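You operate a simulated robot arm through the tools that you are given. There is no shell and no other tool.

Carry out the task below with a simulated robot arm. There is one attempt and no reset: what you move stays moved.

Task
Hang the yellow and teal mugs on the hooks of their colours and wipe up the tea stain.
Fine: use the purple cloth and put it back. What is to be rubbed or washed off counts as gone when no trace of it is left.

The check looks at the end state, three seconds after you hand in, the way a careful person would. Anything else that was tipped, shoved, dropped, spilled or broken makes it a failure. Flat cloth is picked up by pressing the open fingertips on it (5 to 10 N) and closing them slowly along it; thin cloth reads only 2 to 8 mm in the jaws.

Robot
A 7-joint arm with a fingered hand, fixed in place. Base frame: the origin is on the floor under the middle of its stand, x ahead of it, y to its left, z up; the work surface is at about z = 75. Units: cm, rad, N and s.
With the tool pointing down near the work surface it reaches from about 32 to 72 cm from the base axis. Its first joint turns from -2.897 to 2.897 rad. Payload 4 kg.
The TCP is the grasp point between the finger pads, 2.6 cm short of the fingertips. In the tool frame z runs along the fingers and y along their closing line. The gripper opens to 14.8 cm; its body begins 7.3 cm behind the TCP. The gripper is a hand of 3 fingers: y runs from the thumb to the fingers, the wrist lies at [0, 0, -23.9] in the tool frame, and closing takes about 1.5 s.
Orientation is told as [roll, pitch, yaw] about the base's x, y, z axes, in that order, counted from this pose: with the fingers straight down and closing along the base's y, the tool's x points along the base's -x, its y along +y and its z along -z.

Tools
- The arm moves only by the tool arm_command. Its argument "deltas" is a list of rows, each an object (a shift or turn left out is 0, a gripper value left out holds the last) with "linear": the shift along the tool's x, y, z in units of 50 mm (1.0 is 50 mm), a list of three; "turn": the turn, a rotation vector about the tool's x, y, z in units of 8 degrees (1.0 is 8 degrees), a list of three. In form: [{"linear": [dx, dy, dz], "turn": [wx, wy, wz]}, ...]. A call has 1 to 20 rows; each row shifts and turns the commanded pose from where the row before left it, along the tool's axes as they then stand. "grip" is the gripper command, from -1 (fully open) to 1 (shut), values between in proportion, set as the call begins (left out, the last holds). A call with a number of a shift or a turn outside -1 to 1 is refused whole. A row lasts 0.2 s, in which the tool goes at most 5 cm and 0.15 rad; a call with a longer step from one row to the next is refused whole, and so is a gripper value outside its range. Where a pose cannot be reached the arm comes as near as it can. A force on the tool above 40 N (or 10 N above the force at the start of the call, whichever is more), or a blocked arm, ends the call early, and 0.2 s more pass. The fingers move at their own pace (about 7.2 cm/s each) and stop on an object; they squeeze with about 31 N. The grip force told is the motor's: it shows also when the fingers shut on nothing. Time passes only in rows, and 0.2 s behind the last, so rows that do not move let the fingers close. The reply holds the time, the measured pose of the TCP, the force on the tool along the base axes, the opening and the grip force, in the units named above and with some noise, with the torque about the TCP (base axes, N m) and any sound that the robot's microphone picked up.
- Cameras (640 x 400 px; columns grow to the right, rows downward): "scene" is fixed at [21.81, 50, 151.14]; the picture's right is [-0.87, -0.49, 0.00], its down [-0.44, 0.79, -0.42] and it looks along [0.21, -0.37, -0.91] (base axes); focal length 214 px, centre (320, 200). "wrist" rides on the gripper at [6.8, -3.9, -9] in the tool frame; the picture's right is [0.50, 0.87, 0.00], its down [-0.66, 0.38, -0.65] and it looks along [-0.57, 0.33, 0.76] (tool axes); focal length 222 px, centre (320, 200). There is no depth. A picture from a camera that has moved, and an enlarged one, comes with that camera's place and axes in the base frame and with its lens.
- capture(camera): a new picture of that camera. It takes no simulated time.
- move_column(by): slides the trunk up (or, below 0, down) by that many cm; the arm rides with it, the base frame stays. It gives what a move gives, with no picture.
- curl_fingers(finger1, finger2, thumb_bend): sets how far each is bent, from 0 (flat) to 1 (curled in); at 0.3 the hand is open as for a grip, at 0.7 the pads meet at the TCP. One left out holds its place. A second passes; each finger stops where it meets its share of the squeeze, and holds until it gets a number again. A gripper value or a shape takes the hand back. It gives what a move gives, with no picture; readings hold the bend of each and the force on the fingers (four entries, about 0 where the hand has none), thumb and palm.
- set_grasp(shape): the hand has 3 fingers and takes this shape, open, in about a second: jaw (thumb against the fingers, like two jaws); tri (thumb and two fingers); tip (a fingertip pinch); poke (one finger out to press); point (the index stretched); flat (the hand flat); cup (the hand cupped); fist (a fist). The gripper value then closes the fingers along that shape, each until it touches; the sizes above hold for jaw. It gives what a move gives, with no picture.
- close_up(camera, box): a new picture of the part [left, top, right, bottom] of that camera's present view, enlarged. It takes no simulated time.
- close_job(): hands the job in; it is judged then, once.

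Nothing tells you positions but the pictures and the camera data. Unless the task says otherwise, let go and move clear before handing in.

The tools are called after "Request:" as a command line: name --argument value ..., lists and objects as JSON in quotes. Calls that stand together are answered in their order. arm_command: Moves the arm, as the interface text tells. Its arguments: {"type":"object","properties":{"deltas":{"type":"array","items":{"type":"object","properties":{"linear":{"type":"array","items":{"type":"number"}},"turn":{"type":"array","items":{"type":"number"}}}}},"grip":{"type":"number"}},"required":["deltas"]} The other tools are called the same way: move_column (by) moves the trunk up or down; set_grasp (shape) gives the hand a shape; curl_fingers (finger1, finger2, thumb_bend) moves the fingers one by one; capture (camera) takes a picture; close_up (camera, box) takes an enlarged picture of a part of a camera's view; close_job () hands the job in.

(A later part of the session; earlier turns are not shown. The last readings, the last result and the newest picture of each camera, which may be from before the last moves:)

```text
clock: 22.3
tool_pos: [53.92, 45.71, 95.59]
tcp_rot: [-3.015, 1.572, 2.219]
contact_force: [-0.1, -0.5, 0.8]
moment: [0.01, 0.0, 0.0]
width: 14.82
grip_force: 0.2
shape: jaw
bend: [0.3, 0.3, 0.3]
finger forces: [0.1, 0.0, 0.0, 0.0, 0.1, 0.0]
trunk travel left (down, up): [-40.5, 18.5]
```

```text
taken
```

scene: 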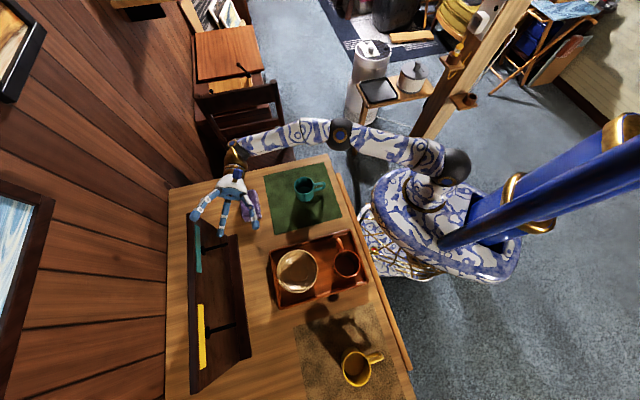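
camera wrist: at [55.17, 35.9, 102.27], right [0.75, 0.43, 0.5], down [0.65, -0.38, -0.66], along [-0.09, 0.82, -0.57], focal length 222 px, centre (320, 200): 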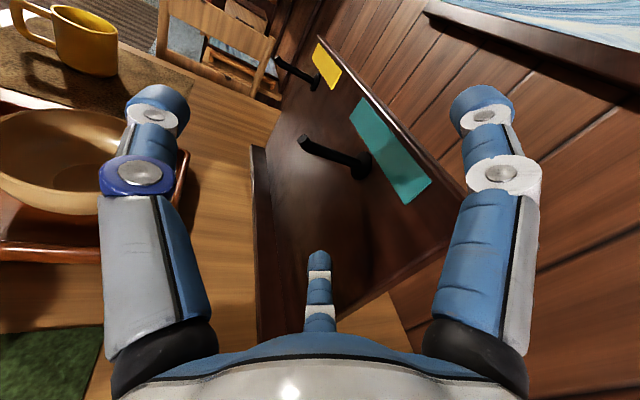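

That pose is within reach. I'll take a zoomed look at the teal peg from here to refine its position.

Request:
close_up --camera "wrist" --box '[260, 40, 420, 200]'

Request:
close_up --camera "wrist" --box '[0, 0, 130, 90]'

Request:
close_up --camera "scene" --box '[180, 160, 300, 240]'

```text
2.50 times, centred on (340, 120) of wrist
camera zoom: at [55.17, 35.9, 102.27], right [0.75, 0.43, 0.5], down [0.65, -0.38, -0.66], along [-0.09, 0.82, -0.57], focal length 555 px, centre (270, 400)
```

zoom: 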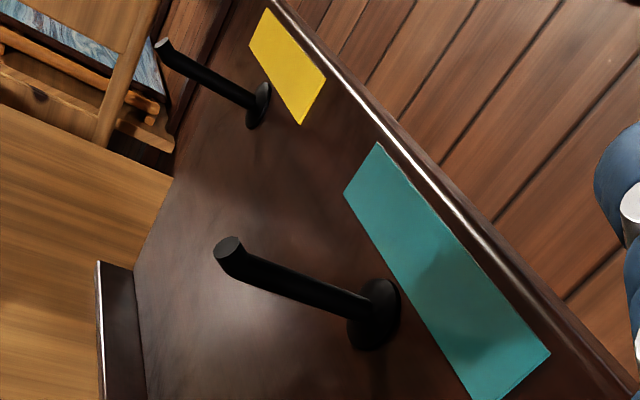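

```text
4.44 times, centred on (65, 45) of wrist
camera zoom: at [55.17, 35.9, 102.27], right [0.75, 0.43, 0.5], down [0.65, -0.38, -0.66], along [-0.09, 0.82, -0.57], focal length 987 px, centre (1453, 889)
```

zoom: 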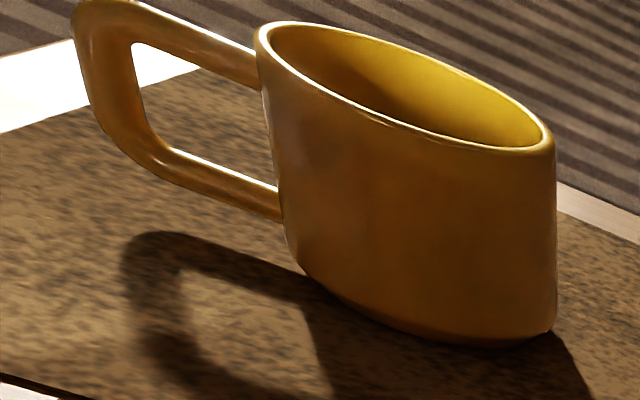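

```text
5.00 times, centred on (240, 200) of scene
camera zoom: at [21.81, 50.0, 151.14], right [-0.87, -0.49, 0.0], down [-0.44, 0.79, -0.42], along [0.21, -0.37, -0.91], focal length 1072 px, centre (720, 200)
```

zoom: 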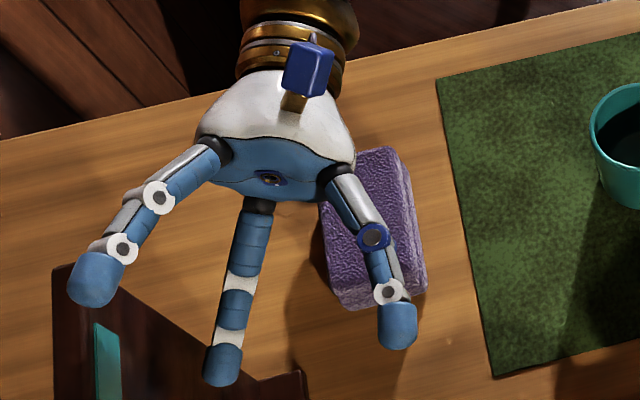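

The peg has a short upturned tip, so the handle has to pass over z ≈ 96 and then settle. The sideways pose works, so now I'll back off, return the tool to vertical and set the yaw so the teal handle sits between the thumb and a finger.

Request:
arm_command --deltas '[{"linear": [0.3, -0.58, -0.157]}, {"linear": [0.3, -0.58, -0.157]}, {"linear": [0.3, -0.58, -0.157]}, {"linear": [0.3, -0.58, -0.157]}, {"linear": [0.3, -0.58, -0.157]}, {"linear": [0.3, -0.58, -0.157]}, {"turn": [0.95, 0, 0]}, {"turn": [0.95, 0, 0]}]'

Request:
arm_command --deltas '[{"turn": [0, -0.9375, 0]}, {"turn": [0, -0.9375, 0]}, {"turn": [0, -0.9375, 0]}, {"turn": [0, -0.9375, 0]}, {"turn": [0, -0.9375, 0]}, {"turn": [0, -0.9375, 0]}, {"turn": [0, -0.9375, 0]}, {"turn": [0, -0.9375, 0]}, {"turn": [0, -0.9375, 0]}, {"turn": [0, -0.9375, 0]}, {"turn": [0, -0.9375, 0]}, {"turn": [0, -0.9375, 0]}]'

Request:
arm_command --deltas '[{"turn": [0, 0, -0.956]}, {"turn": [0, 0, -0.956]}, {"turn": [0, 0, -0.956]}, {"turn": [0, 0, -0.956]}, {"turn": [0, 0, -0.956]}, {"turn": [0, 0, -0.956]}, {"turn": [0, 0, -0.956]}, {"turn": [0, 0, -0.956]}, {"turn": [0, 0, -0.956]}, {"turn": [0, 0, -0.956]}]'

Request:
capture --camera "wrist"

Request:
capture --camera "scene"

```text
clock: 24.1
tool_pos: [41.16, 33.03, 104.57]
tcp_rot: [-1.713, 1.57, -2.496]
contact_force: [0.1, -0.8, -1.1]
moment: [0.01, 0.0, 0.0]
width: 14.8
grip_force: 0.1
shape: jaw
bend: [0.3, 0.3, 0.3]
finger forces: [0.1, 0.0, 0.0, 0.1, 0.0, 0.0]
trunk travel left (down, up): [-40.5, 18.5]
```

```text
clock: 26.7
tool_pos: [41.21, 32.96, 104.69]
tcp_rot: [0.0, -0.001, -0.785]
contact_force: [0.4, -0.7, -0.1]
moment: [0.02, 0.02, 0.0]
width: 14.81
grip_force: 0.1
shape: jaw
bend: [0.3, 0.3, 0.3]
finger forces: [0.1, 0.0, 0.1, 0.0, 0.1, 0.0]
trunk travel left (down, up): [-40.5, 18.5]
```

```text
clock: 28.9
tool_pos: [41.3, 32.98, 104.63]
tcp_rot: [-0.001, 0.001, 0.552]
contact_force: [0.9, -0.4, 0.1]
moment: [0.01, 0.02, -0.03]
width: 14.79
grip_force: 0.0
shape: jaw
bend: [0.3, 0.3, 0.3]
finger forces: [0.0, 0.0, 0.1, 0.0, 0.0, 0.1]
trunk travel left (down, up): [-40.5, 18.5]
```

```text
taken
camera wrist: at [37.62, 26.12, 113.5], right [-0.88, 0.47, 0.0], down [0.36, 0.67, 0.65], along [0.31, 0.58, -0.76], focal length 222 px, centre (320, 200)
```

wrist: 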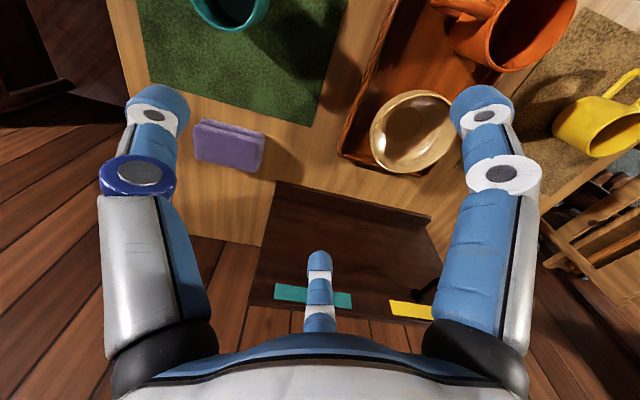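

```text
taken
```

scene: 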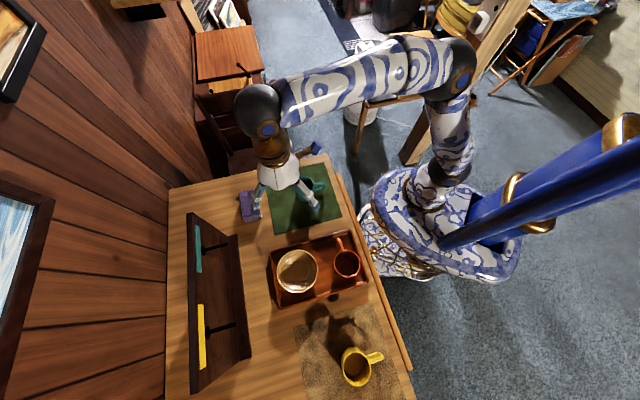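

The yaw is set at 31.6°. I'll move above the teal mug at (45.5, 19.8).

Request:
arm_command --deltas '[{"linear": [0.133, -0.537, 0.2]}, {"linear": [0.133, -0.537, 0.2]}, {"linear": [0.133, -0.537, 0.2]}, {"linear": [0.133, -0.537, 0.2]}, {"linear": [0.133, -0.537, 0.2]}]'

Request:
capture --camera "wrist"

Request:
close_up --camera "scene" --box '[230, 120, 370, 240]'

```text
clock: 30.1
tool_pos: [45.39, 19.87, 99.53]
tcp_rot: [0.001, 0.001, 0.548]
contact_force: [0.1, -0.2, 0.6]
moment: [-0.01, 0.03, -0.01]
width: 14.76
grip_force: 0.1
shape: jaw
bend: [0.3, 0.3, 0.3]
finger forces: [0.1, 0.0, 0.0, 0.0, 0.0, 0.1]
trunk travel left (down, up): [-40.5, 18.5]
```

```text
taken
camera wrist: at [41.78, 12.92, 108.55], right [-0.88, 0.48, 0.0], down [0.36, 0.66, 0.65], along [0.31, 0.57, -0.76], focal length 222 px, centre (320, 200)
```

wrist: 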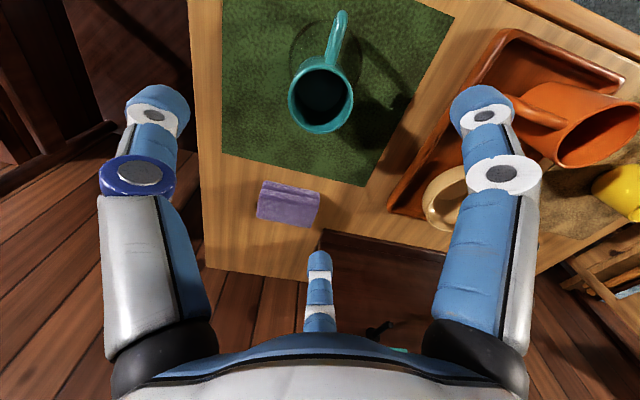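

```text
3.33 times, centred on (300, 180) of scene
camera zoom: at [21.81, 50.0, 151.14], right [-0.87, -0.49, 0.0], down [-0.44, 0.79, -0.42], along [0.21, -0.37, -0.91], focal length 715 px, centre (387, 267)
```

zoom: 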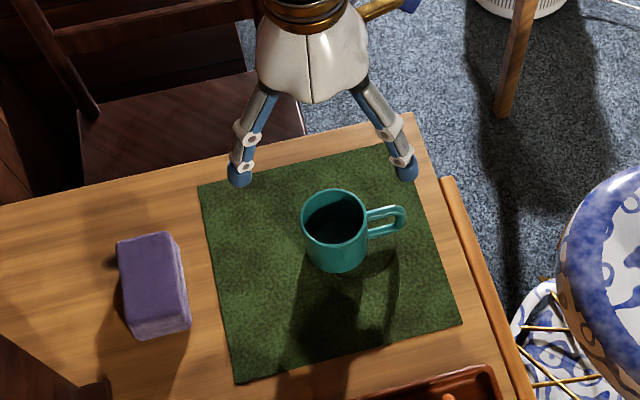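

The tool is centred over the teal mug within a few millimetres, with the handle well between the thumb and a finger. The tea ring on the mat shows beside the mug. I'll descend and grip just below the rim.

Request:
arm_command --deltas '[{"linear": [0, 0, 0.5]}, {"linear": [0, 0, 0.5]}, {"linear": [0, 0, 0.5]}, {"linear": [0, 0, 0.5]}, {"linear": [0, 0, 0.3]}, {"linear": [0, 0, 0.3]}, {"linear": [0, 0, 0.3]}, {"linear": [0, 0, 0.3]}, {"linear": [0, 0, 0.23]}]'

Request:
capture --camera "wrist"

Request:
close_up --camera "scene" --box '[250, 140, 350, 230]'

```text
clock: 32.1
tool_pos: [45.51, 19.91, 82.29]
tcp_rot: [0.003, -0.001, 0.549]
contact_force: [-1.0, -0.1, -0.3]
moment: [0.03, -0.01, -0.03]
width: 14.78
grip_force: 0.0
shape: jaw
bend: [0.3, 0.3, 0.3]
finger forces: [0.0, 0.0, 0.1, 0.0, 0.1, 0.0]
trunk travel left (down, up): [-40.5, 18.5]
```

```text
taken
camera wrist: at [41.79, 12.94, 91.35], right [-0.88, 0.48, 0.0], down [0.36, 0.67, 0.65], along [0.31, 0.57, -0.76], focal length 222 px, centre (320, 200)
```

wrist: 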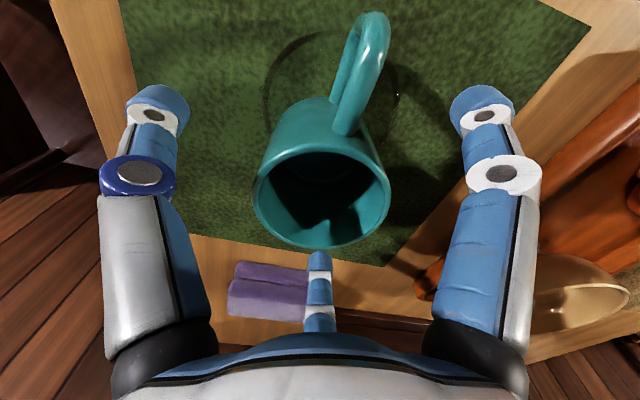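

```text
4.44 times, centred on (300, 185) of scene
camera zoom: at [21.81, 50.0, 151.14], right [-0.87, -0.49, 0.0], down [-0.44, 0.79, -0.42], along [0.21, -0.37, -0.91], focal length 953 px, centre (409, 267)
```

zoom: 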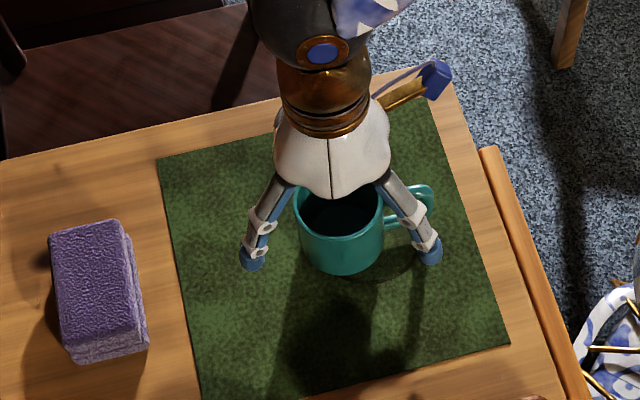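

The mug is centred between the digits and the tips are about 3 cm below the rim. I'll go 0.6 cm lower and close.

Request:
arm_command --deltas '[{"linear": [0, 0, 0.12]}, {}, {}]'

Request:
arm_command --deltas '[{}, {}, {}, {}, {}, {}, {}, {}, {}, {}]' --grip 1

Request:
capture --camera "wrist"

Request:
close_up --camera "scene" --box '[250, 140, 350, 230]'

```text
clock: 32.9
tool_pos: [45.41, 19.71, 81.76]
tcp_rot: [0.0, 0.0, 0.549]
contact_force: [0.0, -0.2, 0.5]
moment: [-0.01, -0.04, -0.01]
width: 14.76
grip_force: 0.1
shape: jaw
bend: [0.3, 0.3, 0.3]
finger forces: [0.1, 0.0, 0.0, 0.0, 0.1, 0.0]
trunk travel left (down, up): [-40.5, 18.5]
```

```text
clock: 35.1
tool_pos: [45.48, 19.83, 81.79]
tcp_rot: [0.001, -0.001, 0.55]
contact_force: [0.1, 0.2, 0.2]
moment: [0.01, 0.02, 0.0]
width: 6.44
grip_force: 31.1
shape: jaw
bend: [0.77, 0.38, 0.7]
finger forces: [27.9, 28.3, 0.0, 0.0, 28.2, 0.0]
trunk travel left (down, up): [-40.5, 18.5]
```

```text
taken
camera wrist: at [41.8, 12.93, 90.74], right [-0.88, 0.48, 0.0], down [0.36, 0.67, 0.65], along [0.31, 0.57, -0.76], focal length 222 px, centre (320, 200)
```

wrist: 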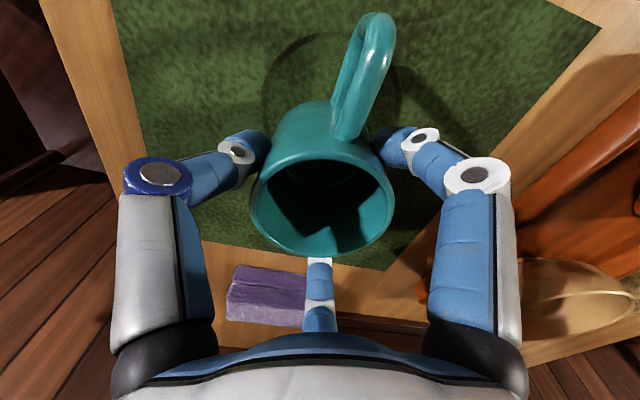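

```text
4.44 times, centred on (300, 185) of scene
camera zoom: at [21.81, 50.0, 151.14], right [-0.87, -0.49, 0.0], down [-0.44, 0.79, -0.42], along [0.21, -0.37, -0.91], focal length 953 px, centre (409, 267)
```

zoom: 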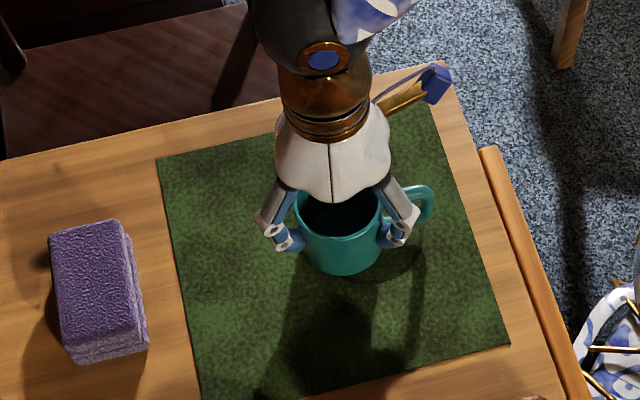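

All three digits report about 28 N on the mug. I'll lift it slightly and check that it stays level.

Request:
arm_command --deltas '[{"linear": [0, 0, -0.15]}, {"linear": [0, 0, -0.15]}, {"linear": [0, 0, -0.2]}, {"linear": [0, 0, -0.2]}, {}]'

Request:
capture --camera "wrist"

Request:
close_up --camera "scene" --box '[250, 140, 350, 230]'

```text
clock: 36.3
tool_pos: [45.43, 19.78, 85.49]
tcp_rot: [0.001, 0.0, 0.55]
contact_force: [0.3, 0.9, -1.9]
moment: [-0.01, 0.0, 0.0]
width: 6.44
grip_force: 31.2
shape: jaw
bend: [0.77, 0.38, 0.7]
finger forces: [27.9, 28.3, 0.1, 0.0, 28.2, 0.0]
trunk travel left (down, up): [-40.5, 18.5]
```

```text
taken
camera wrist: at [41.73, 12.95, 94.28], right [-0.88, 0.48, 0.0], down [0.36, 0.67, 0.65], along [0.31, 0.57, -0.76], focal length 222 px, centre (320, 200)
```

wrist: 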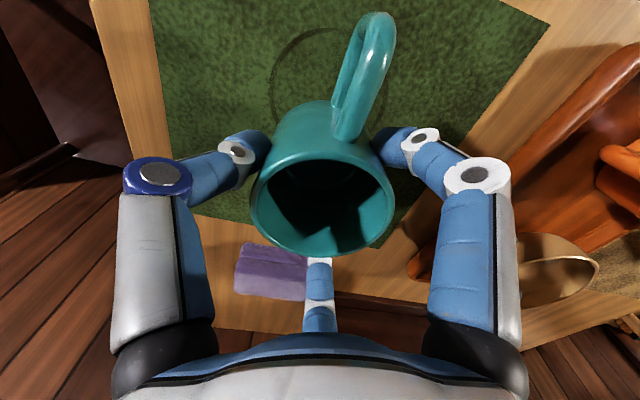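

```text
4.44 times, centred on (300, 185) of scene
camera zoom: at [21.81, 50.0, 151.14], right [-0.87, -0.49, 0.0], down [-0.44, 0.79, -0.42], along [0.21, -0.37, -0.91], focal length 953 px, centre (409, 267)
```

zoom: 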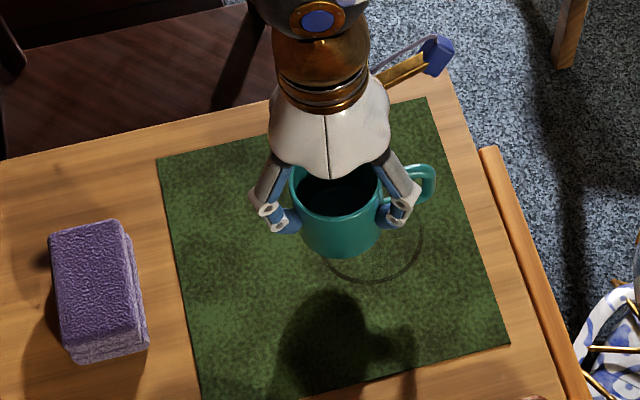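

The mug is held firmly and level, and the tea ring on the mat is now plainly visible, so that's the stain. I'll lift, move to open space, and turn the mug so its handle points along the rack.

Request:
arm_command --deltas '[{"linear": [0, 0, -0.5]}, {"linear": [0, 0, -0.6]}, {"linear": [0, 0, -0.6]}, {"linear": [0, 0, -0.6]}, {"linear": [-0.192, 0.461, -0.25]}, {"linear": [-0.192, 0.461, -0.25]}, {"linear": [-0.192, 0.461, -0.25]}, {"linear": [-0.192, 0.461, -0.25]}, {"linear": [-0.192, 0.461, -0.25]}, {"linear": [-0.192, 0.461, -0.25]}]'

Request:
arm_command --deltas '[{"turn": [0, 0, 0.942]}, {"turn": [0, 0, 0.942]}, {"turn": [0, 0, 0.942]}, {"turn": [0, 0, 0.942]}, {"turn": [0, 0, 0.942]}, {"turn": [0, 0, 0.942]}, {"turn": [0, 0, 0.942]}, {"turn": [0, 0, 0.942]}, {"turn": [0, 0, 0.942]}, {"turn": [0, 0, 0.942]}, {"turn": [0, 0, 0.942]}, {"turn": [0, 0, 0.942]}, {"turn": [0, 0, 0.942]}, {"turn": [0, 0, 0.942]}]'

Request:
capture --camera "wrist"

Request:
capture --camera "scene"

Request:
close_up --camera "scene" --box '[255, 160, 350, 245]'

```text
clock: 38.5
tool_pos: [43.17, 34.68, 104.23]
tcp_rot: [-0.001, -0.001, 0.549]
contact_force: [0.6, -0.4, -2.7]
moment: [-0.03, -0.01, -0.01]
width: 6.42
grip_force: 30.9
shape: jaw
bend: [0.77, 0.38, 0.7]
finger forces: [28.0, 28.5, 0.0, 0.0, 28.1, 0.0]
trunk travel left (down, up): [-40.5, 18.5]
```

```text
clock: 41.5
tool_pos: [43.07, 34.71, 104.22]
tcp_rot: [0.001, 0.0, -1.294]
contact_force: [-0.2, 1.0, -2.7]
moment: [0.02, -0.04, -0.05]
width: 6.41
grip_force: 31.4
shape: jaw
bend: [0.77, 0.38, 0.7]
finger forces: [27.9, 28.5, 0.0, 0.1, 28.0, 0.1]
trunk travel left (down, up): [-40.5, 18.5]
```

```text
taken
camera wrist: at [37.54, 40.07, 113.26], right [0.7, 0.72, 0.0], down [0.54, -0.53, 0.65], along [0.47, -0.46, -0.76], focal length 222 px, centre (320, 200)
```

wrist: 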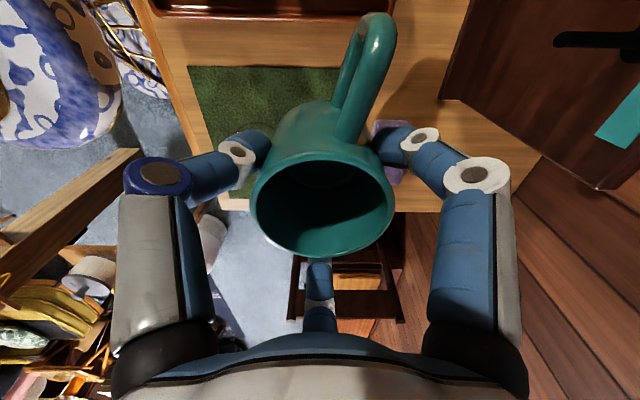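

```text
taken
```

scene: 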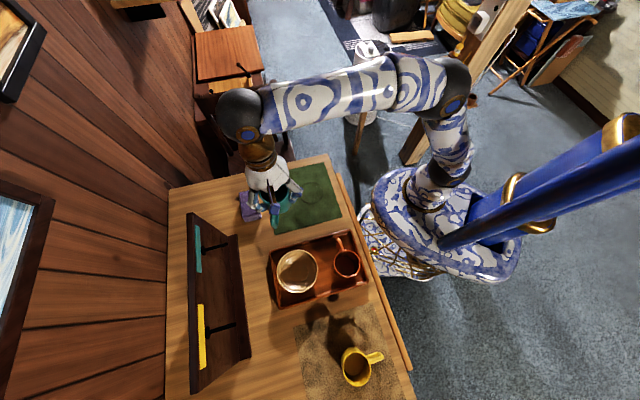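

```text
4.71 times, centred on (302, 202) of scene
camera zoom: at [21.81, 50.0, 151.14], right [-0.87, -0.49, 0.0], down [-0.44, 0.79, -0.42], along [0.21, -0.37, -0.91], focal length 1009 px, centre (402, 188)
```

zoom: 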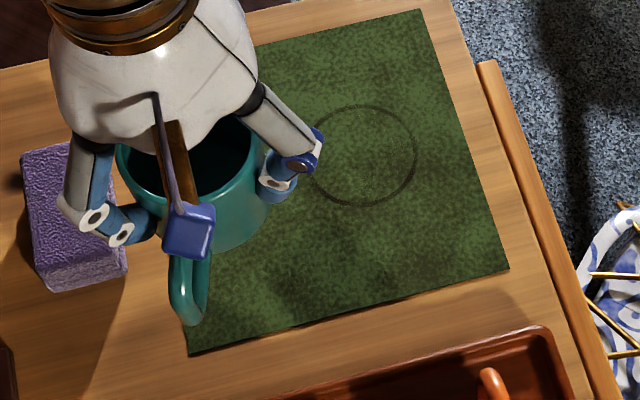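

The tea ring shows clearly, centred near (43.6, 18.1) with a radius of about 4 cm. Now I'll tilt the mug 75° so its handle faces up.

Request:
arm_command --deltas '[{"turn": [0.227, 0.909, 0]}, {"turn": [0.227, 0.909, 0]}, {"turn": [0.227, 0.909, 0]}, {"turn": [0.227, 0.909, 0]}, {"turn": [0.227, 0.909, 0]}, {"turn": [0.227, 0.909, 0]}, {"turn": [0.227, 0.909, 0]}, {"turn": [0.227, 0.909, 0]}, {"turn": [0.227, 0.909, 0]}, {"turn": [0.227, 0.909, 0]}]'

Request:
capture --camera "wrist"

Request:
capture --camera "scene"

Request:
close_up --camera "scene" --box '[180, 130, 340, 260]'

```text
clock: 43.7
tool_pos: [43.05, 34.66, 104.34]
tcp_rot: [-0.737, 1.215, -1.815]
contact_force: [0.1, 0.1, -1.3]
moment: [-0.09, -0.03, 0.0]
width: 6.36
grip_force: 30.8
shape: jaw
bend: [0.77, 0.37, 0.7]
finger forces: [27.9, 30.0, 0.0, 0.1, 28.0, 0.0]
trunk travel left (down, up): [-40.5, 18.5]
```

```text
taken
camera wrist: at [44.68, 27.65, 113.86], right [0.8, 0.54, 0.27], down [0.59, -0.61, -0.53], along [-0.13, 0.58, -0.8], focal length 222 px, centre (320, 200)
```

wrist: 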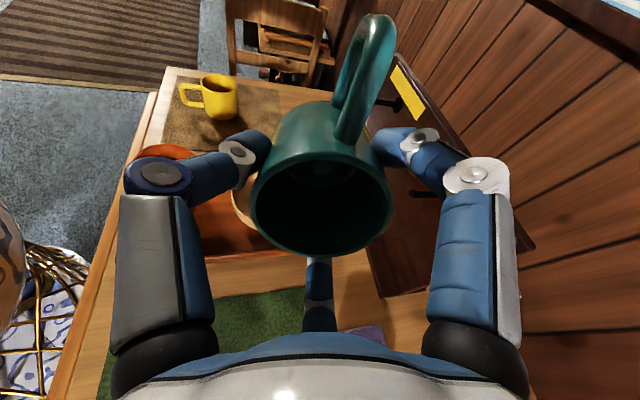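

```text
taken
```

scene: 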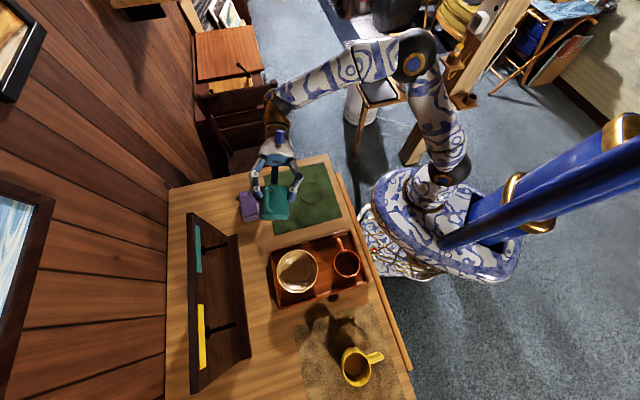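

```text
3.08 times, centred on (260, 195) of scene
camera zoom: at [21.81, 50.0, 151.14], right [-0.87, -0.49, 0.0], down [-0.44, 0.79, -0.42], along [0.21, -0.37, -0.91], focal length 660 px, centre (505, 215)
```

zoom: 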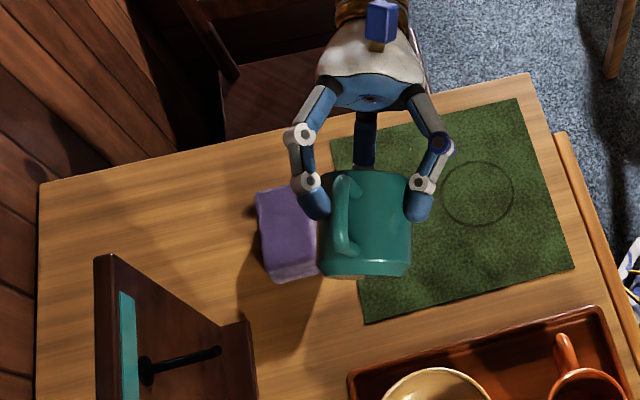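

The mug is tilted with its handle nearly straight up, as planned. I'll move to a pre-insert position in front of the teal peg (handle about 4 cm short of the tip) and check the alignment.

Request:
arm_command --deltas '[{"linear": [-0.226, 0.313, 0.202]}, {"linear": [-0.226, 0.313, 0.202]}, {"linear": [-0.226, 0.313, 0.202]}, {"linear": [-0.226, 0.313, 0.202]}, {"linear": [-0.226, 0.313, 0.202]}, {"linear": [-0.226, 0.313, 0.202]}, {"linear": [-0.226, 0.313, 0.202]}, {"linear": [-0.226, 0.313, 0.202]}]'

Request:
capture --camera "wrist"

Request:
capture --camera "scene"

Request:
close_up --camera "scene" --box '[180, 180, 280, 270]'

Request:
close_up --camera "wrist" --box '[300, 0, 500, 160]'

```text
clock: 45.5
tool_pos: [49.37, 43.67, 90.59]
tcp_rot: [-0.734, 1.213, -1.815]
contact_force: [-0.2, -0.2, -2.4]
moment: [-0.04, 0.0, 0.04]
width: 6.4
grip_force: 31.1
shape: jaw
bend: [0.77, 0.37, 0.7]
finger forces: [27.8, 30.0, 0.0, 0.0, 28.1, 0.0]
trunk travel left (down, up): [-40.5, 18.5]
```

```text
taken
camera wrist: at [51.01, 36.78, 100.23], right [0.8, 0.54, 0.27], down [0.59, -0.61, -0.53], along [-0.13, 0.58, -0.8], focal length 222 px, centre (320, 200)
```

wrist: 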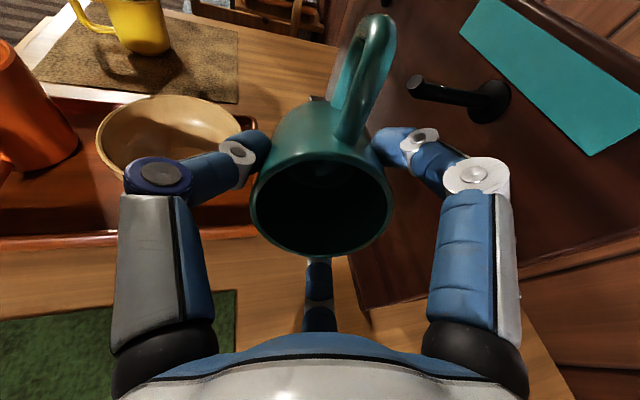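

```text
taken
```

scene: 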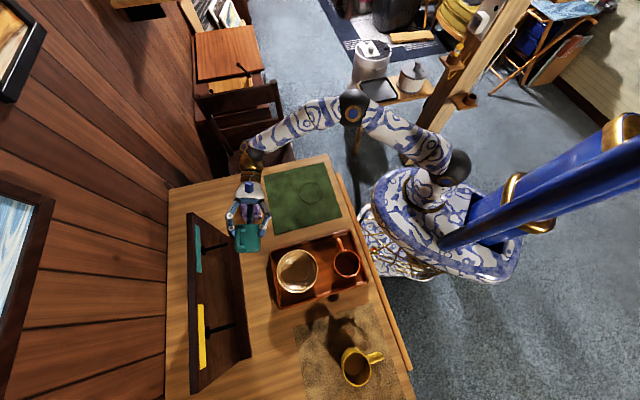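

```text
4.44 times, centred on (230, 225) of scene
camera zoom: at [21.81, 50.0, 151.14], right [-0.87, -0.49, 0.0], down [-0.44, 0.79, -0.42], along [0.21, -0.37, -0.91], focal length 953 px, centre (720, 89)
```

zoom: 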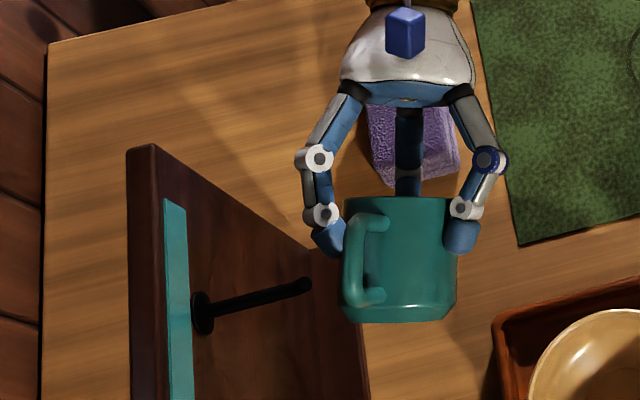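

```text
2.50 times, centred on (400, 80) of wrist
camera zoom: at [51.01, 36.78, 100.23], right [0.8, 0.54, 0.27], down [0.59, -0.61, -0.53], along [-0.13, 0.58, -0.8], focal length 555 px, centre (120, 500)
```

zoom: 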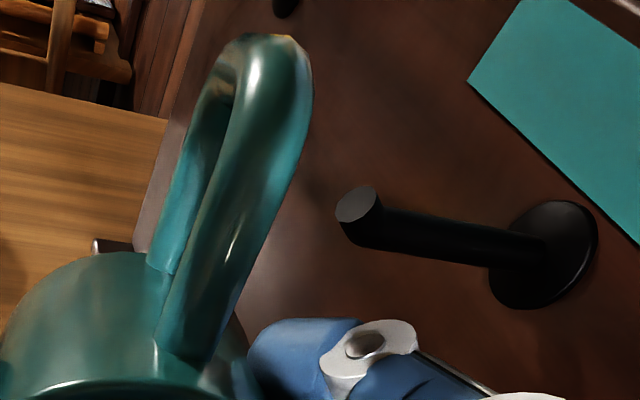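

From three views, the peg shaft sits at z ≈ 94.75 with its tip at r ≈ 71. The handle opening is about 0.3 cm low along the table axis and 0.25 cm low in height, so I'll correct that and bring the handle right up to the tip.

Request:
arm_command --deltas '[{"linear": [0.085, 0.192, 0.069]}, {"linear": [0.085, 0.192, 0.069]}, {"linear": [0.085, 0.192, 0.069]}, {}]'

Request:
close_up --camera "scene" --box '[190, 200, 260, 260]'

Request:
close_up --camera "wrist" --box '[300, 0, 500, 160]'

```text
clock: 46.5
tool_pos: [51.48, 46.23, 90.97]
tcp_rot: [-0.734, 1.213, -1.814]
contact_force: [0.1, -0.5, -2.3]
moment: [-0.01, -0.02, -0.01]
width: 6.42
grip_force: 31.0
shape: jaw
bend: [0.77, 0.37, 0.7]
finger forces: [27.8, 30.1, 0.0, 0.0, 27.9, 0.0]
trunk travel left (down, up): [-40.5, 18.5]
```

```text
6.67 times, centred on (225, 230) of scene
camera zoom: at [21.81, 50.0, 151.14], right [-0.87, -0.49, 0.0], down [-0.44, 0.79, -0.42], along [0.21, -0.37, -0.91], focal length 1430 px, centre (953, 0)
```

zoom: 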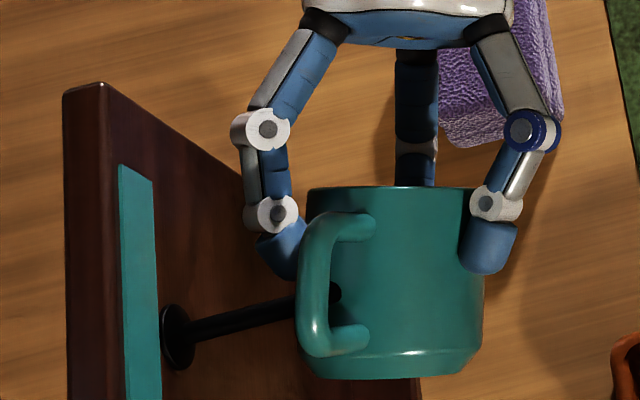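

```text
2.50 times, centred on (400, 80) of wrist
camera zoom: at [53.12, 39.32, 100.54], right [0.8, 0.54, 0.26], down [0.59, -0.61, -0.53], along [-0.13, 0.58, -0.8], focal length 555 px, centre (120, 500)
```

zoom: 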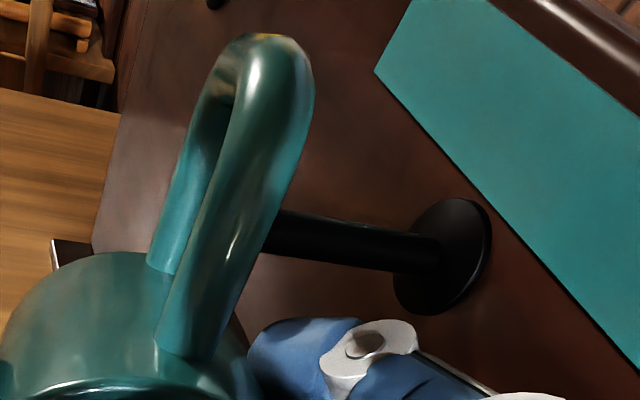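

The peg tip is now inside the handle opening, roughly centred between the bars. I'll advance 2 cm more along the peg.

Request:
arm_command --deltas '[{"linear": [0.04, 0.123, 0.0333]}, {"linear": [0.04, 0.123, 0.0333]}, {"linear": [0.04, 0.123, 0.0333]}, {}]'

Request:
close_up --camera "scene" --box '[190, 200, 260, 260]'

Request:
close_up --camera "wrist" --box '[300, 0, 500, 160]'

```text
clock: 47.5
tool_pos: [53.04, 47.67, 91.1]
tcp_rot: [-0.734, 1.213, -1.815]
contact_force: [0.1, -0.6, -2.7]
moment: [-0.07, -0.04, 0.0]
width: 6.4
grip_force: 30.7
shape: jaw
bend: [0.77, 0.37, 0.7]
finger forces: [27.8, 30.1, 0.0, 0.0, 27.9, 0.0]
trunk travel left (down, up): [-40.5, 18.5]
```

```text
6.67 times, centred on (225, 230) of scene
camera zoom: at [21.81, 50.0, 151.14], right [-0.87, -0.49, 0.0], down [-0.44, 0.79, -0.42], along [0.21, -0.37, -0.91], focal length 1430 px, centre (953, 0)
```

zoom: 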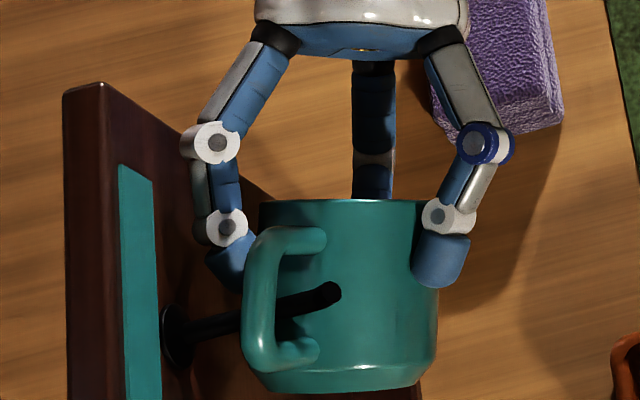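

```text
2.50 times, centred on (400, 80) of wrist
camera zoom: at [54.53, 40.75, 100.52], right [0.8, 0.54, 0.26], down [0.59, -0.61, -0.53], along [-0.13, 0.58, -0.8], focal length 555 px, centre (120, 500)
```

zoom: 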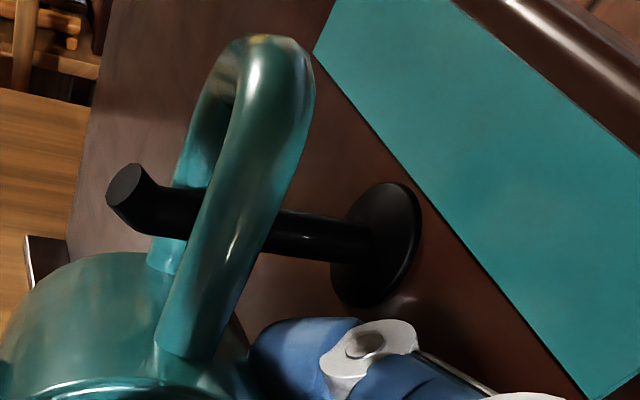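

The peg passes through the handle with its upturned tip well clear. Now I'll lower slowly until the handle rests on the peg, watching the force.

Request:
arm_command --deltas '[{"linear": [-0.047, 0.0117, 0.013]}, {"linear": [-0.047, 0.0117, 0.013]}, {"linear": [-0.047, 0.0117, 0.013]}, {}]'

Request:
arm_command --deltas '[{"linear": [-0.047, 0.0117, 0.013]}, {"linear": [-0.028, 0.007, 0.0078]}, {}]'

Request:
close_up --camera "wrist" --box '[300, 0, 500, 160]'

```text
clock: 48.5
tool_pos: [52.93, 47.74, 90.22]
tcp_rot: [-0.736, 1.213, -1.813]
contact_force: [0.5, -0.6, -1.8]
moment: [-0.03, 0.01, -0.02]
width: 6.41
grip_force: 31.1
shape: jaw
bend: [0.77, 0.37, 0.7]
finger forces: [27.8, 30.1, 0.0, 0.0, 27.9, 0.0]
trunk travel left (down, up): [-40.5, 18.5]
```

```text
clock: 49.3
tool_pos: [52.86, 47.71, 89.79]
tcp_rot: [-0.734, 1.213, -1.815]
contact_force: [-0.9, 0.3, -1.3]
moment: [-0.07, -0.04, 0.0]
width: 6.41
grip_force: 31.1
shape: jaw
bend: [0.77, 0.37, 0.7]
finger forces: [27.9, 30.1, 0.0, 0.0, 27.8, 0.0]
trunk travel left (down, up): [-40.5, 18.5]
```

```text
2.50 times, centred on (400, 80) of wrist
camera zoom: at [54.5, 40.73, 99.31], right [0.8, 0.54, 0.26], down [0.59, -0.61, -0.53], along [-0.13, 0.58, -0.8], focal length 555 px, centre (120, 500)
```

zoom: 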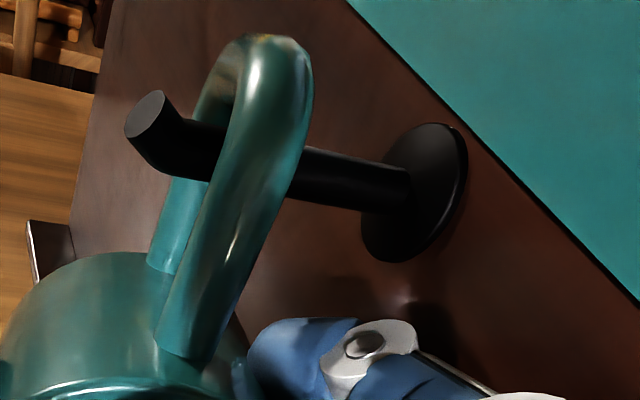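

There's no contact yet, with about half a centimetre left. I'll continue lowering in small steps.

Request:
arm_command --deltas '[{"linear": [-0.037, 0.0094, 0.0104]}, {"linear": [-0.037, 0.0094, 0.0104]}, {}]'

Request:
arm_command --deltas '[{"linear": [-0.028, 0.007, 0.0078]}, {}]'

Request:
close_up --camera "wrist" --box '[300, 0, 500, 160]'

```text
clock: 50.1
tool_pos: [52.93, 47.71, 89.5]
tcp_rot: [-0.735, 1.214, -1.814]
contact_force: [1.7, 2.4, 5.7]
moment: [0.13, 0.16, -0.07]
width: 6.43
grip_force: 31.4
shape: jaw
bend: [0.77, 0.38, 0.7]
finger forces: [30.3, 28.2, 0.0, 0.0, 28.2, 0.0]
trunk travel left (down, up): [-40.5, 18.5]
```

```text
clock: 50.7
tool_pos: [52.85, 47.72, 89.42]
tcp_rot: [-0.734, 1.214, -1.816]
contact_force: [1.5, 5.7, 13.2]
moment: [0.25, 0.43, -0.2]
width: 6.39
grip_force: 31.3
shape: jaw
bend: [0.39, 0.38, 0.7]
finger forces: [33.6, 27.7, 0.1, 0.0, 28.5, 0.0]
trunk travel left (down, up): [-40.5, 18.5]
```

```text
2.50 times, centred on (400, 80) of wrist
camera zoom: at [54.45, 40.76, 98.91], right [0.8, 0.54, 0.27], down [0.59, -0.61, -0.53], along [-0.13, 0.58, -0.8], focal length 555 px, centre (120, 500)
```

zoom: 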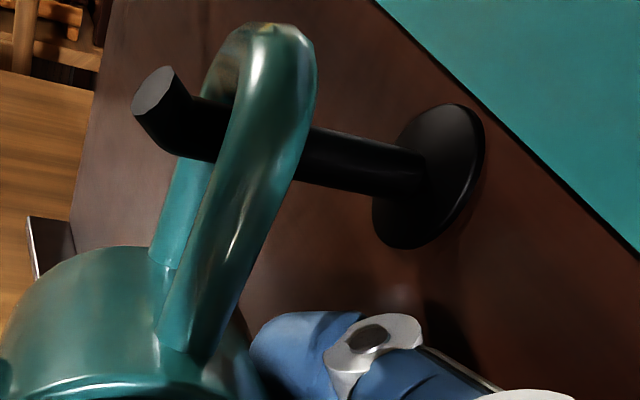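

The handle is resting on the peg and it pushes back with about 13 N. I'll look at the finger positions, relieve most of that force, and then release the thumb first since it's on the free side.

Request:
arm_command --deltas '[{"linear": [0.022, -0.0055, -0.0061]}, {}]'

Request:
capture --camera "wrist"

Request:
close_up --camera "scene" --box '[190, 190, 270, 260]'

```text
clock: 51.3
tool_pos: [52.9, 47.66, 89.43]
tcp_rot: [-0.733, 1.213, -1.815]
contact_force: [2.0, 5.7, 12.4]
moment: [0.16, 0.36, -0.21]
width: 6.4
grip_force: 30.9
shape: jaw
bend: [0.39, 0.38, 0.7]
finger forces: [33.1, 28.1, 0.1, 0.0, 28.2, 0.0]
trunk travel left (down, up): [-40.5, 18.5]
```

```text
taken
camera wrist: at [54.47, 40.75, 98.95], right [0.8, 0.54, 0.27], down [0.59, -0.61, -0.53], along [-0.13, 0.58, -0.8], focal length 222 px, centre (320, 200)
```

wrist: 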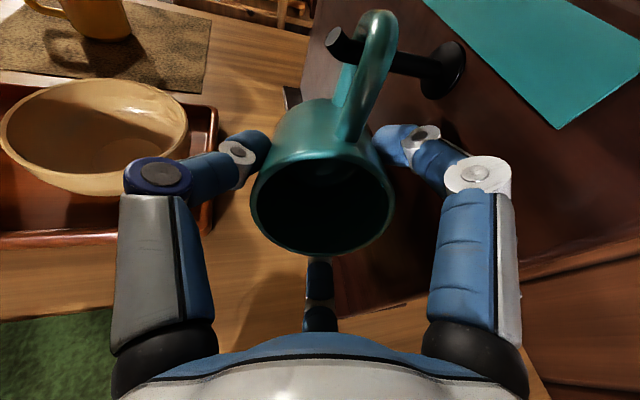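

```text
5.71 times, centred on (230, 225) of scene
camera zoom: at [21.81, 50.0, 151.14], right [-0.87, -0.49, 0.0], down [-0.44, 0.79, -0.42], along [0.21, -0.37, -0.91], focal length 1226 px, centre (834, 57)
```

zoom: 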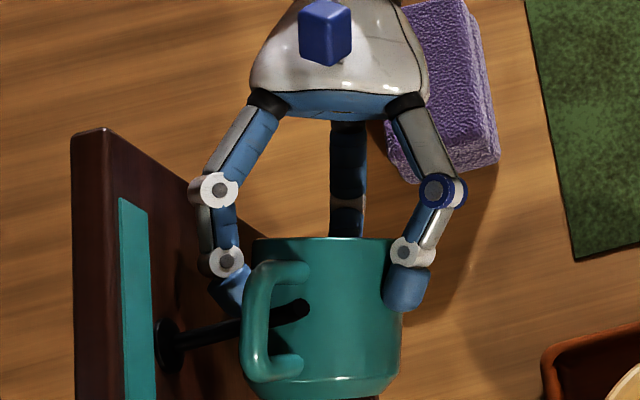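

Force is still about 12 N, so I'll ease up a little more before releasing.

Request:
arm_command --deltas '[{"linear": [0.03, -0.0075, -0.0083]}, {}, {}]'

```text
clock: 52.1
tool_pos: [52.87, 47.66, 89.42]
tcp_rot: [-0.733, 1.21, -1.814]
contact_force: [0.1, 2.2, 3.1]
moment: [0.06, 0.08, -0.07]
width: 6.39
grip_force: 30.8
shape: jaw
bend: [0.77, 0.38, 0.7]
finger forces: [30.4, 30.4, 0.0, 0.0, 28.9, 0.0]
trunk travel left (down, up): [-40.5, 18.5]
```

Now the peg carries the mug with only light force. I'll open the thumb a bit while the other fingers hold their place.

Request:
curl_fingers --thumb_bend 0.5

Request:
capture --camera "wrist"

Request:
close_up --camera "scene" --box '[190, 190, 270, 260]'

```text
clock: 53.1
tool_pos: [52.92, 47.77, 89.52]
tcp_rot: [-0.735, 1.212, -1.814]
contact_force: [-1.0, 0.1, -2.5]
moment: [-0.06, -0.05, -0.03]
width: 5.6
grip_force: 29.9
shape: fingers
bend: [0.78, 0.77, 0.48]
finger forces: [25.0, 25.9, 0.0, 0.1, 8.0, 0.0]
trunk travel left (down, up): [-40.5, 18.5]
```

```text
taken
camera wrist: at [54.52, 40.75, 99.05], right [0.8, 0.54, 0.27], down [0.59, -0.61, -0.53], along [-0.13, 0.58, -0.8], focal length 222 px, centre (320, 200)
```

wrist: 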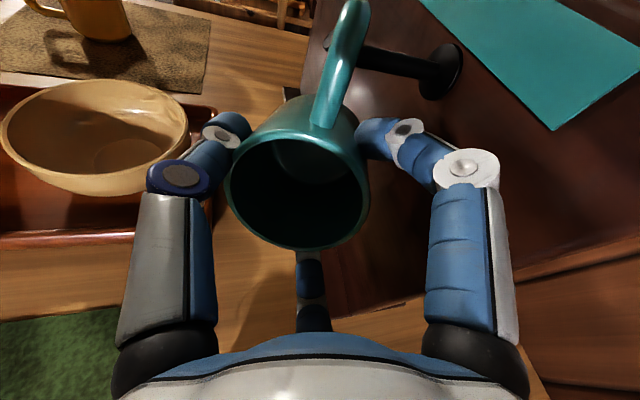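

```text
5.71 times, centred on (230, 225) of scene
camera zoom: at [21.81, 50.0, 151.14], right [-0.87, -0.49, 0.0], down [-0.44, 0.79, -0.42], along [0.21, -0.37, -0.91], focal length 1226 px, centre (834, 57)
```

zoom: 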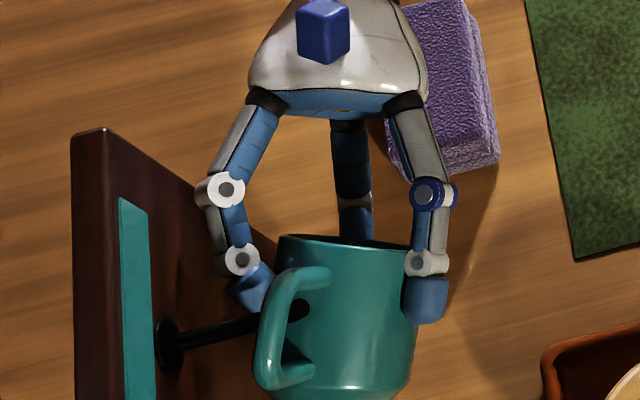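

The two fingers pushed the mug slightly toward the thumb, but the peg is still through the handle. I'll open both fingers modestly so the mug hangs freely; their gap to the board limits how far I can open them.

Request:
curl_fingers --finger1 0.5 --finger2 0.47 --thumb_bend 0.5

Request:
capture --camera "wrist"

Request:
close_up --camera "scene" --box '[190, 190, 270, 260]'

```text
clock: 54.1
tool_pos: [52.96, 47.68, 89.37]
tcp_rot: [-0.735, 1.213, -1.814]
contact_force: [1.1, 0.0, -1.5]
moment: [-0.07, -0.02, -0.05]
width: 6.29
grip_force: 2.1
shape: fingers
bend: [0.5, 0.52, 0.5]
finger forces: [0.6, 2.5, 0.0, 0.0, 0.1, 0.0]
trunk travel left (down, up): [-40.5, 18.5]
```

```text
taken
camera wrist: at [54.53, 40.74, 99.05], right [0.8, 0.54, 0.26], down [0.59, -0.61, -0.53], along [-0.13, 0.58, -0.8], focal length 222 px, centre (320, 200)
```

wrist: 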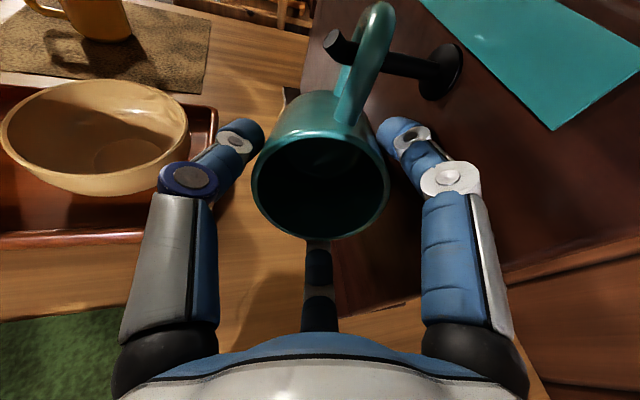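

```text
5.71 times, centred on (230, 225) of scene
camera zoom: at [21.81, 50.0, 151.14], right [-0.87, -0.49, 0.0], down [-0.44, 0.79, -0.42], along [0.21, -0.37, -0.91], focal length 1226 px, centre (834, 57)
```

zoom: 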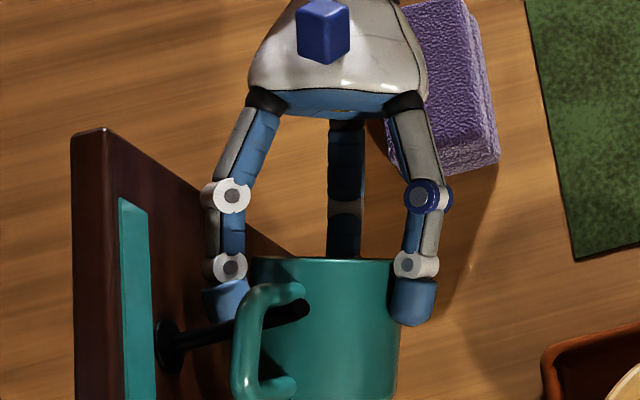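

The mug now hangs from the peg with the handle further in, and only the lower finger touches it lightly. I'll open that finger and the thumb a bit more.

Request:
curl_fingers --finger1 0.49 --finger2 0.4 --thumb_bend 0.42

Request:
capture --camera "wrist"

Request:
close_up --camera "scene" --box '[190, 190, 270, 260]'

```text
clock: 55.1
tool_pos: [52.91, 47.71, 89.6]
tcp_rot: [-0.735, 1.212, -1.812]
contact_force: [-0.2, -0.9, 0.6]
moment: [-0.02, 0.01, 0.02]
width: 7.65
grip_force: 0.1
shape: fingers
bend: [0.49, 0.4, 0.42]
finger forces: [0.0, 0.0, 0.0, 0.0, 0.0, 0.0]
trunk travel left (down, up): [-40.5, 18.5]
```

```text
taken
camera wrist: at [54.51, 40.74, 99.06], right [0.8, 0.54, 0.27], down [0.59, -0.61, -0.53], along [-0.13, 0.58, -0.8], focal length 222 px, centre (320, 200)
```

wrist: 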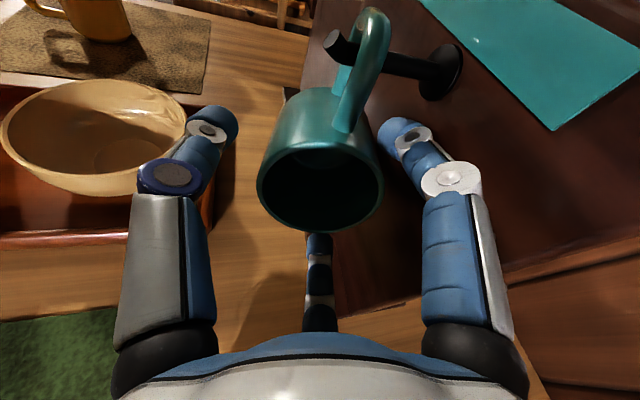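

```text
5.71 times, centred on (230, 225) of scene
camera zoom: at [21.81, 50.0, 151.14], right [-0.87, -0.49, 0.0], down [-0.44, 0.79, -0.42], along [0.21, -0.37, -0.91], focal length 1226 px, centre (834, 57)
```

zoom: 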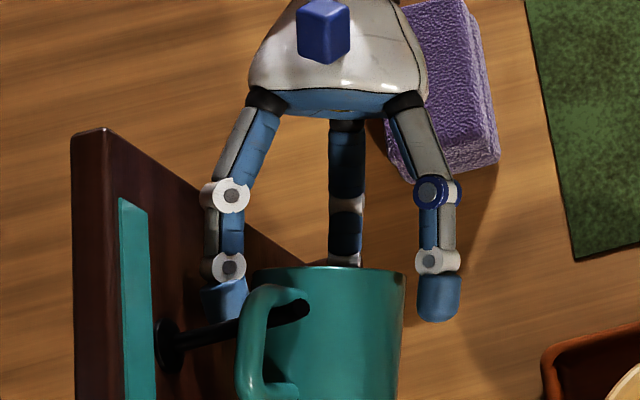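

All finger forces are zero, so the mug hangs freely on the teal peg. I'll back the hand straight off along the mug's axis, then away from the rack.

Request:
arm_command --deltas '[{"linear": [-0.044, 0.011, -0.169]}, {"linear": [-0.044, 0.011, -0.169]}, {"linear": [-0.044, 0.011, -0.169]}, {"linear": [-0.044, 0.011, -0.169]}, {"linear": [-0.044, 0.011, -0.169]}]'

Request:
capture --camera "wrist"

Request:
close_up --camera "scene" --box '[190, 190, 270, 260]'

```text
clock: 56.3
tool_pos: [55.19, 43.82, 89.66]
tcp_rot: [-0.732, 1.213, -1.813]
contact_force: [-0.4, 1.4, 0.2]
moment: [-0.01, -0.02, 0.0]
width: 7.67
grip_force: 0.1
shape: fingers
bend: [0.49, 0.4, 0.42]
finger forces: [0.1, 0.0, 0.0, 0.0, 0.0, 0.0]
trunk travel left (down, up): [-40.5, 18.5]
```

```text
taken
camera wrist: at [56.67, 36.93, 99.11], right [0.8, 0.54, 0.27], down [0.59, -0.61, -0.53], along [-0.13, 0.58, -0.8], focal length 222 px, centre (320, 200)
```

wrist: 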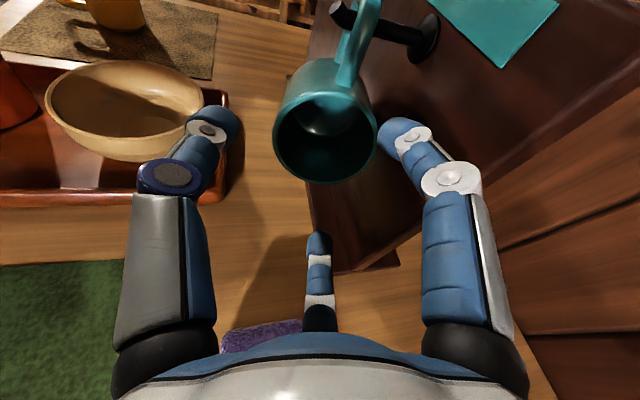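

```text
5.71 times, centred on (230, 225) of scene
camera zoom: at [21.81, 50.0, 151.14], right [-0.87, -0.49, 0.0], down [-0.44, 0.79, -0.42], along [0.21, -0.37, -0.91], focal length 1226 px, centre (834, 57)
```

zoom: 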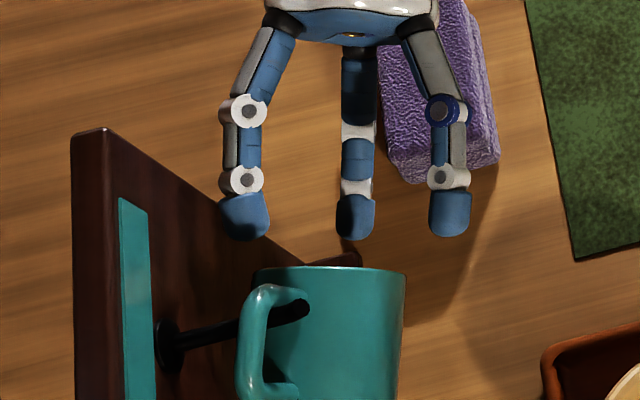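

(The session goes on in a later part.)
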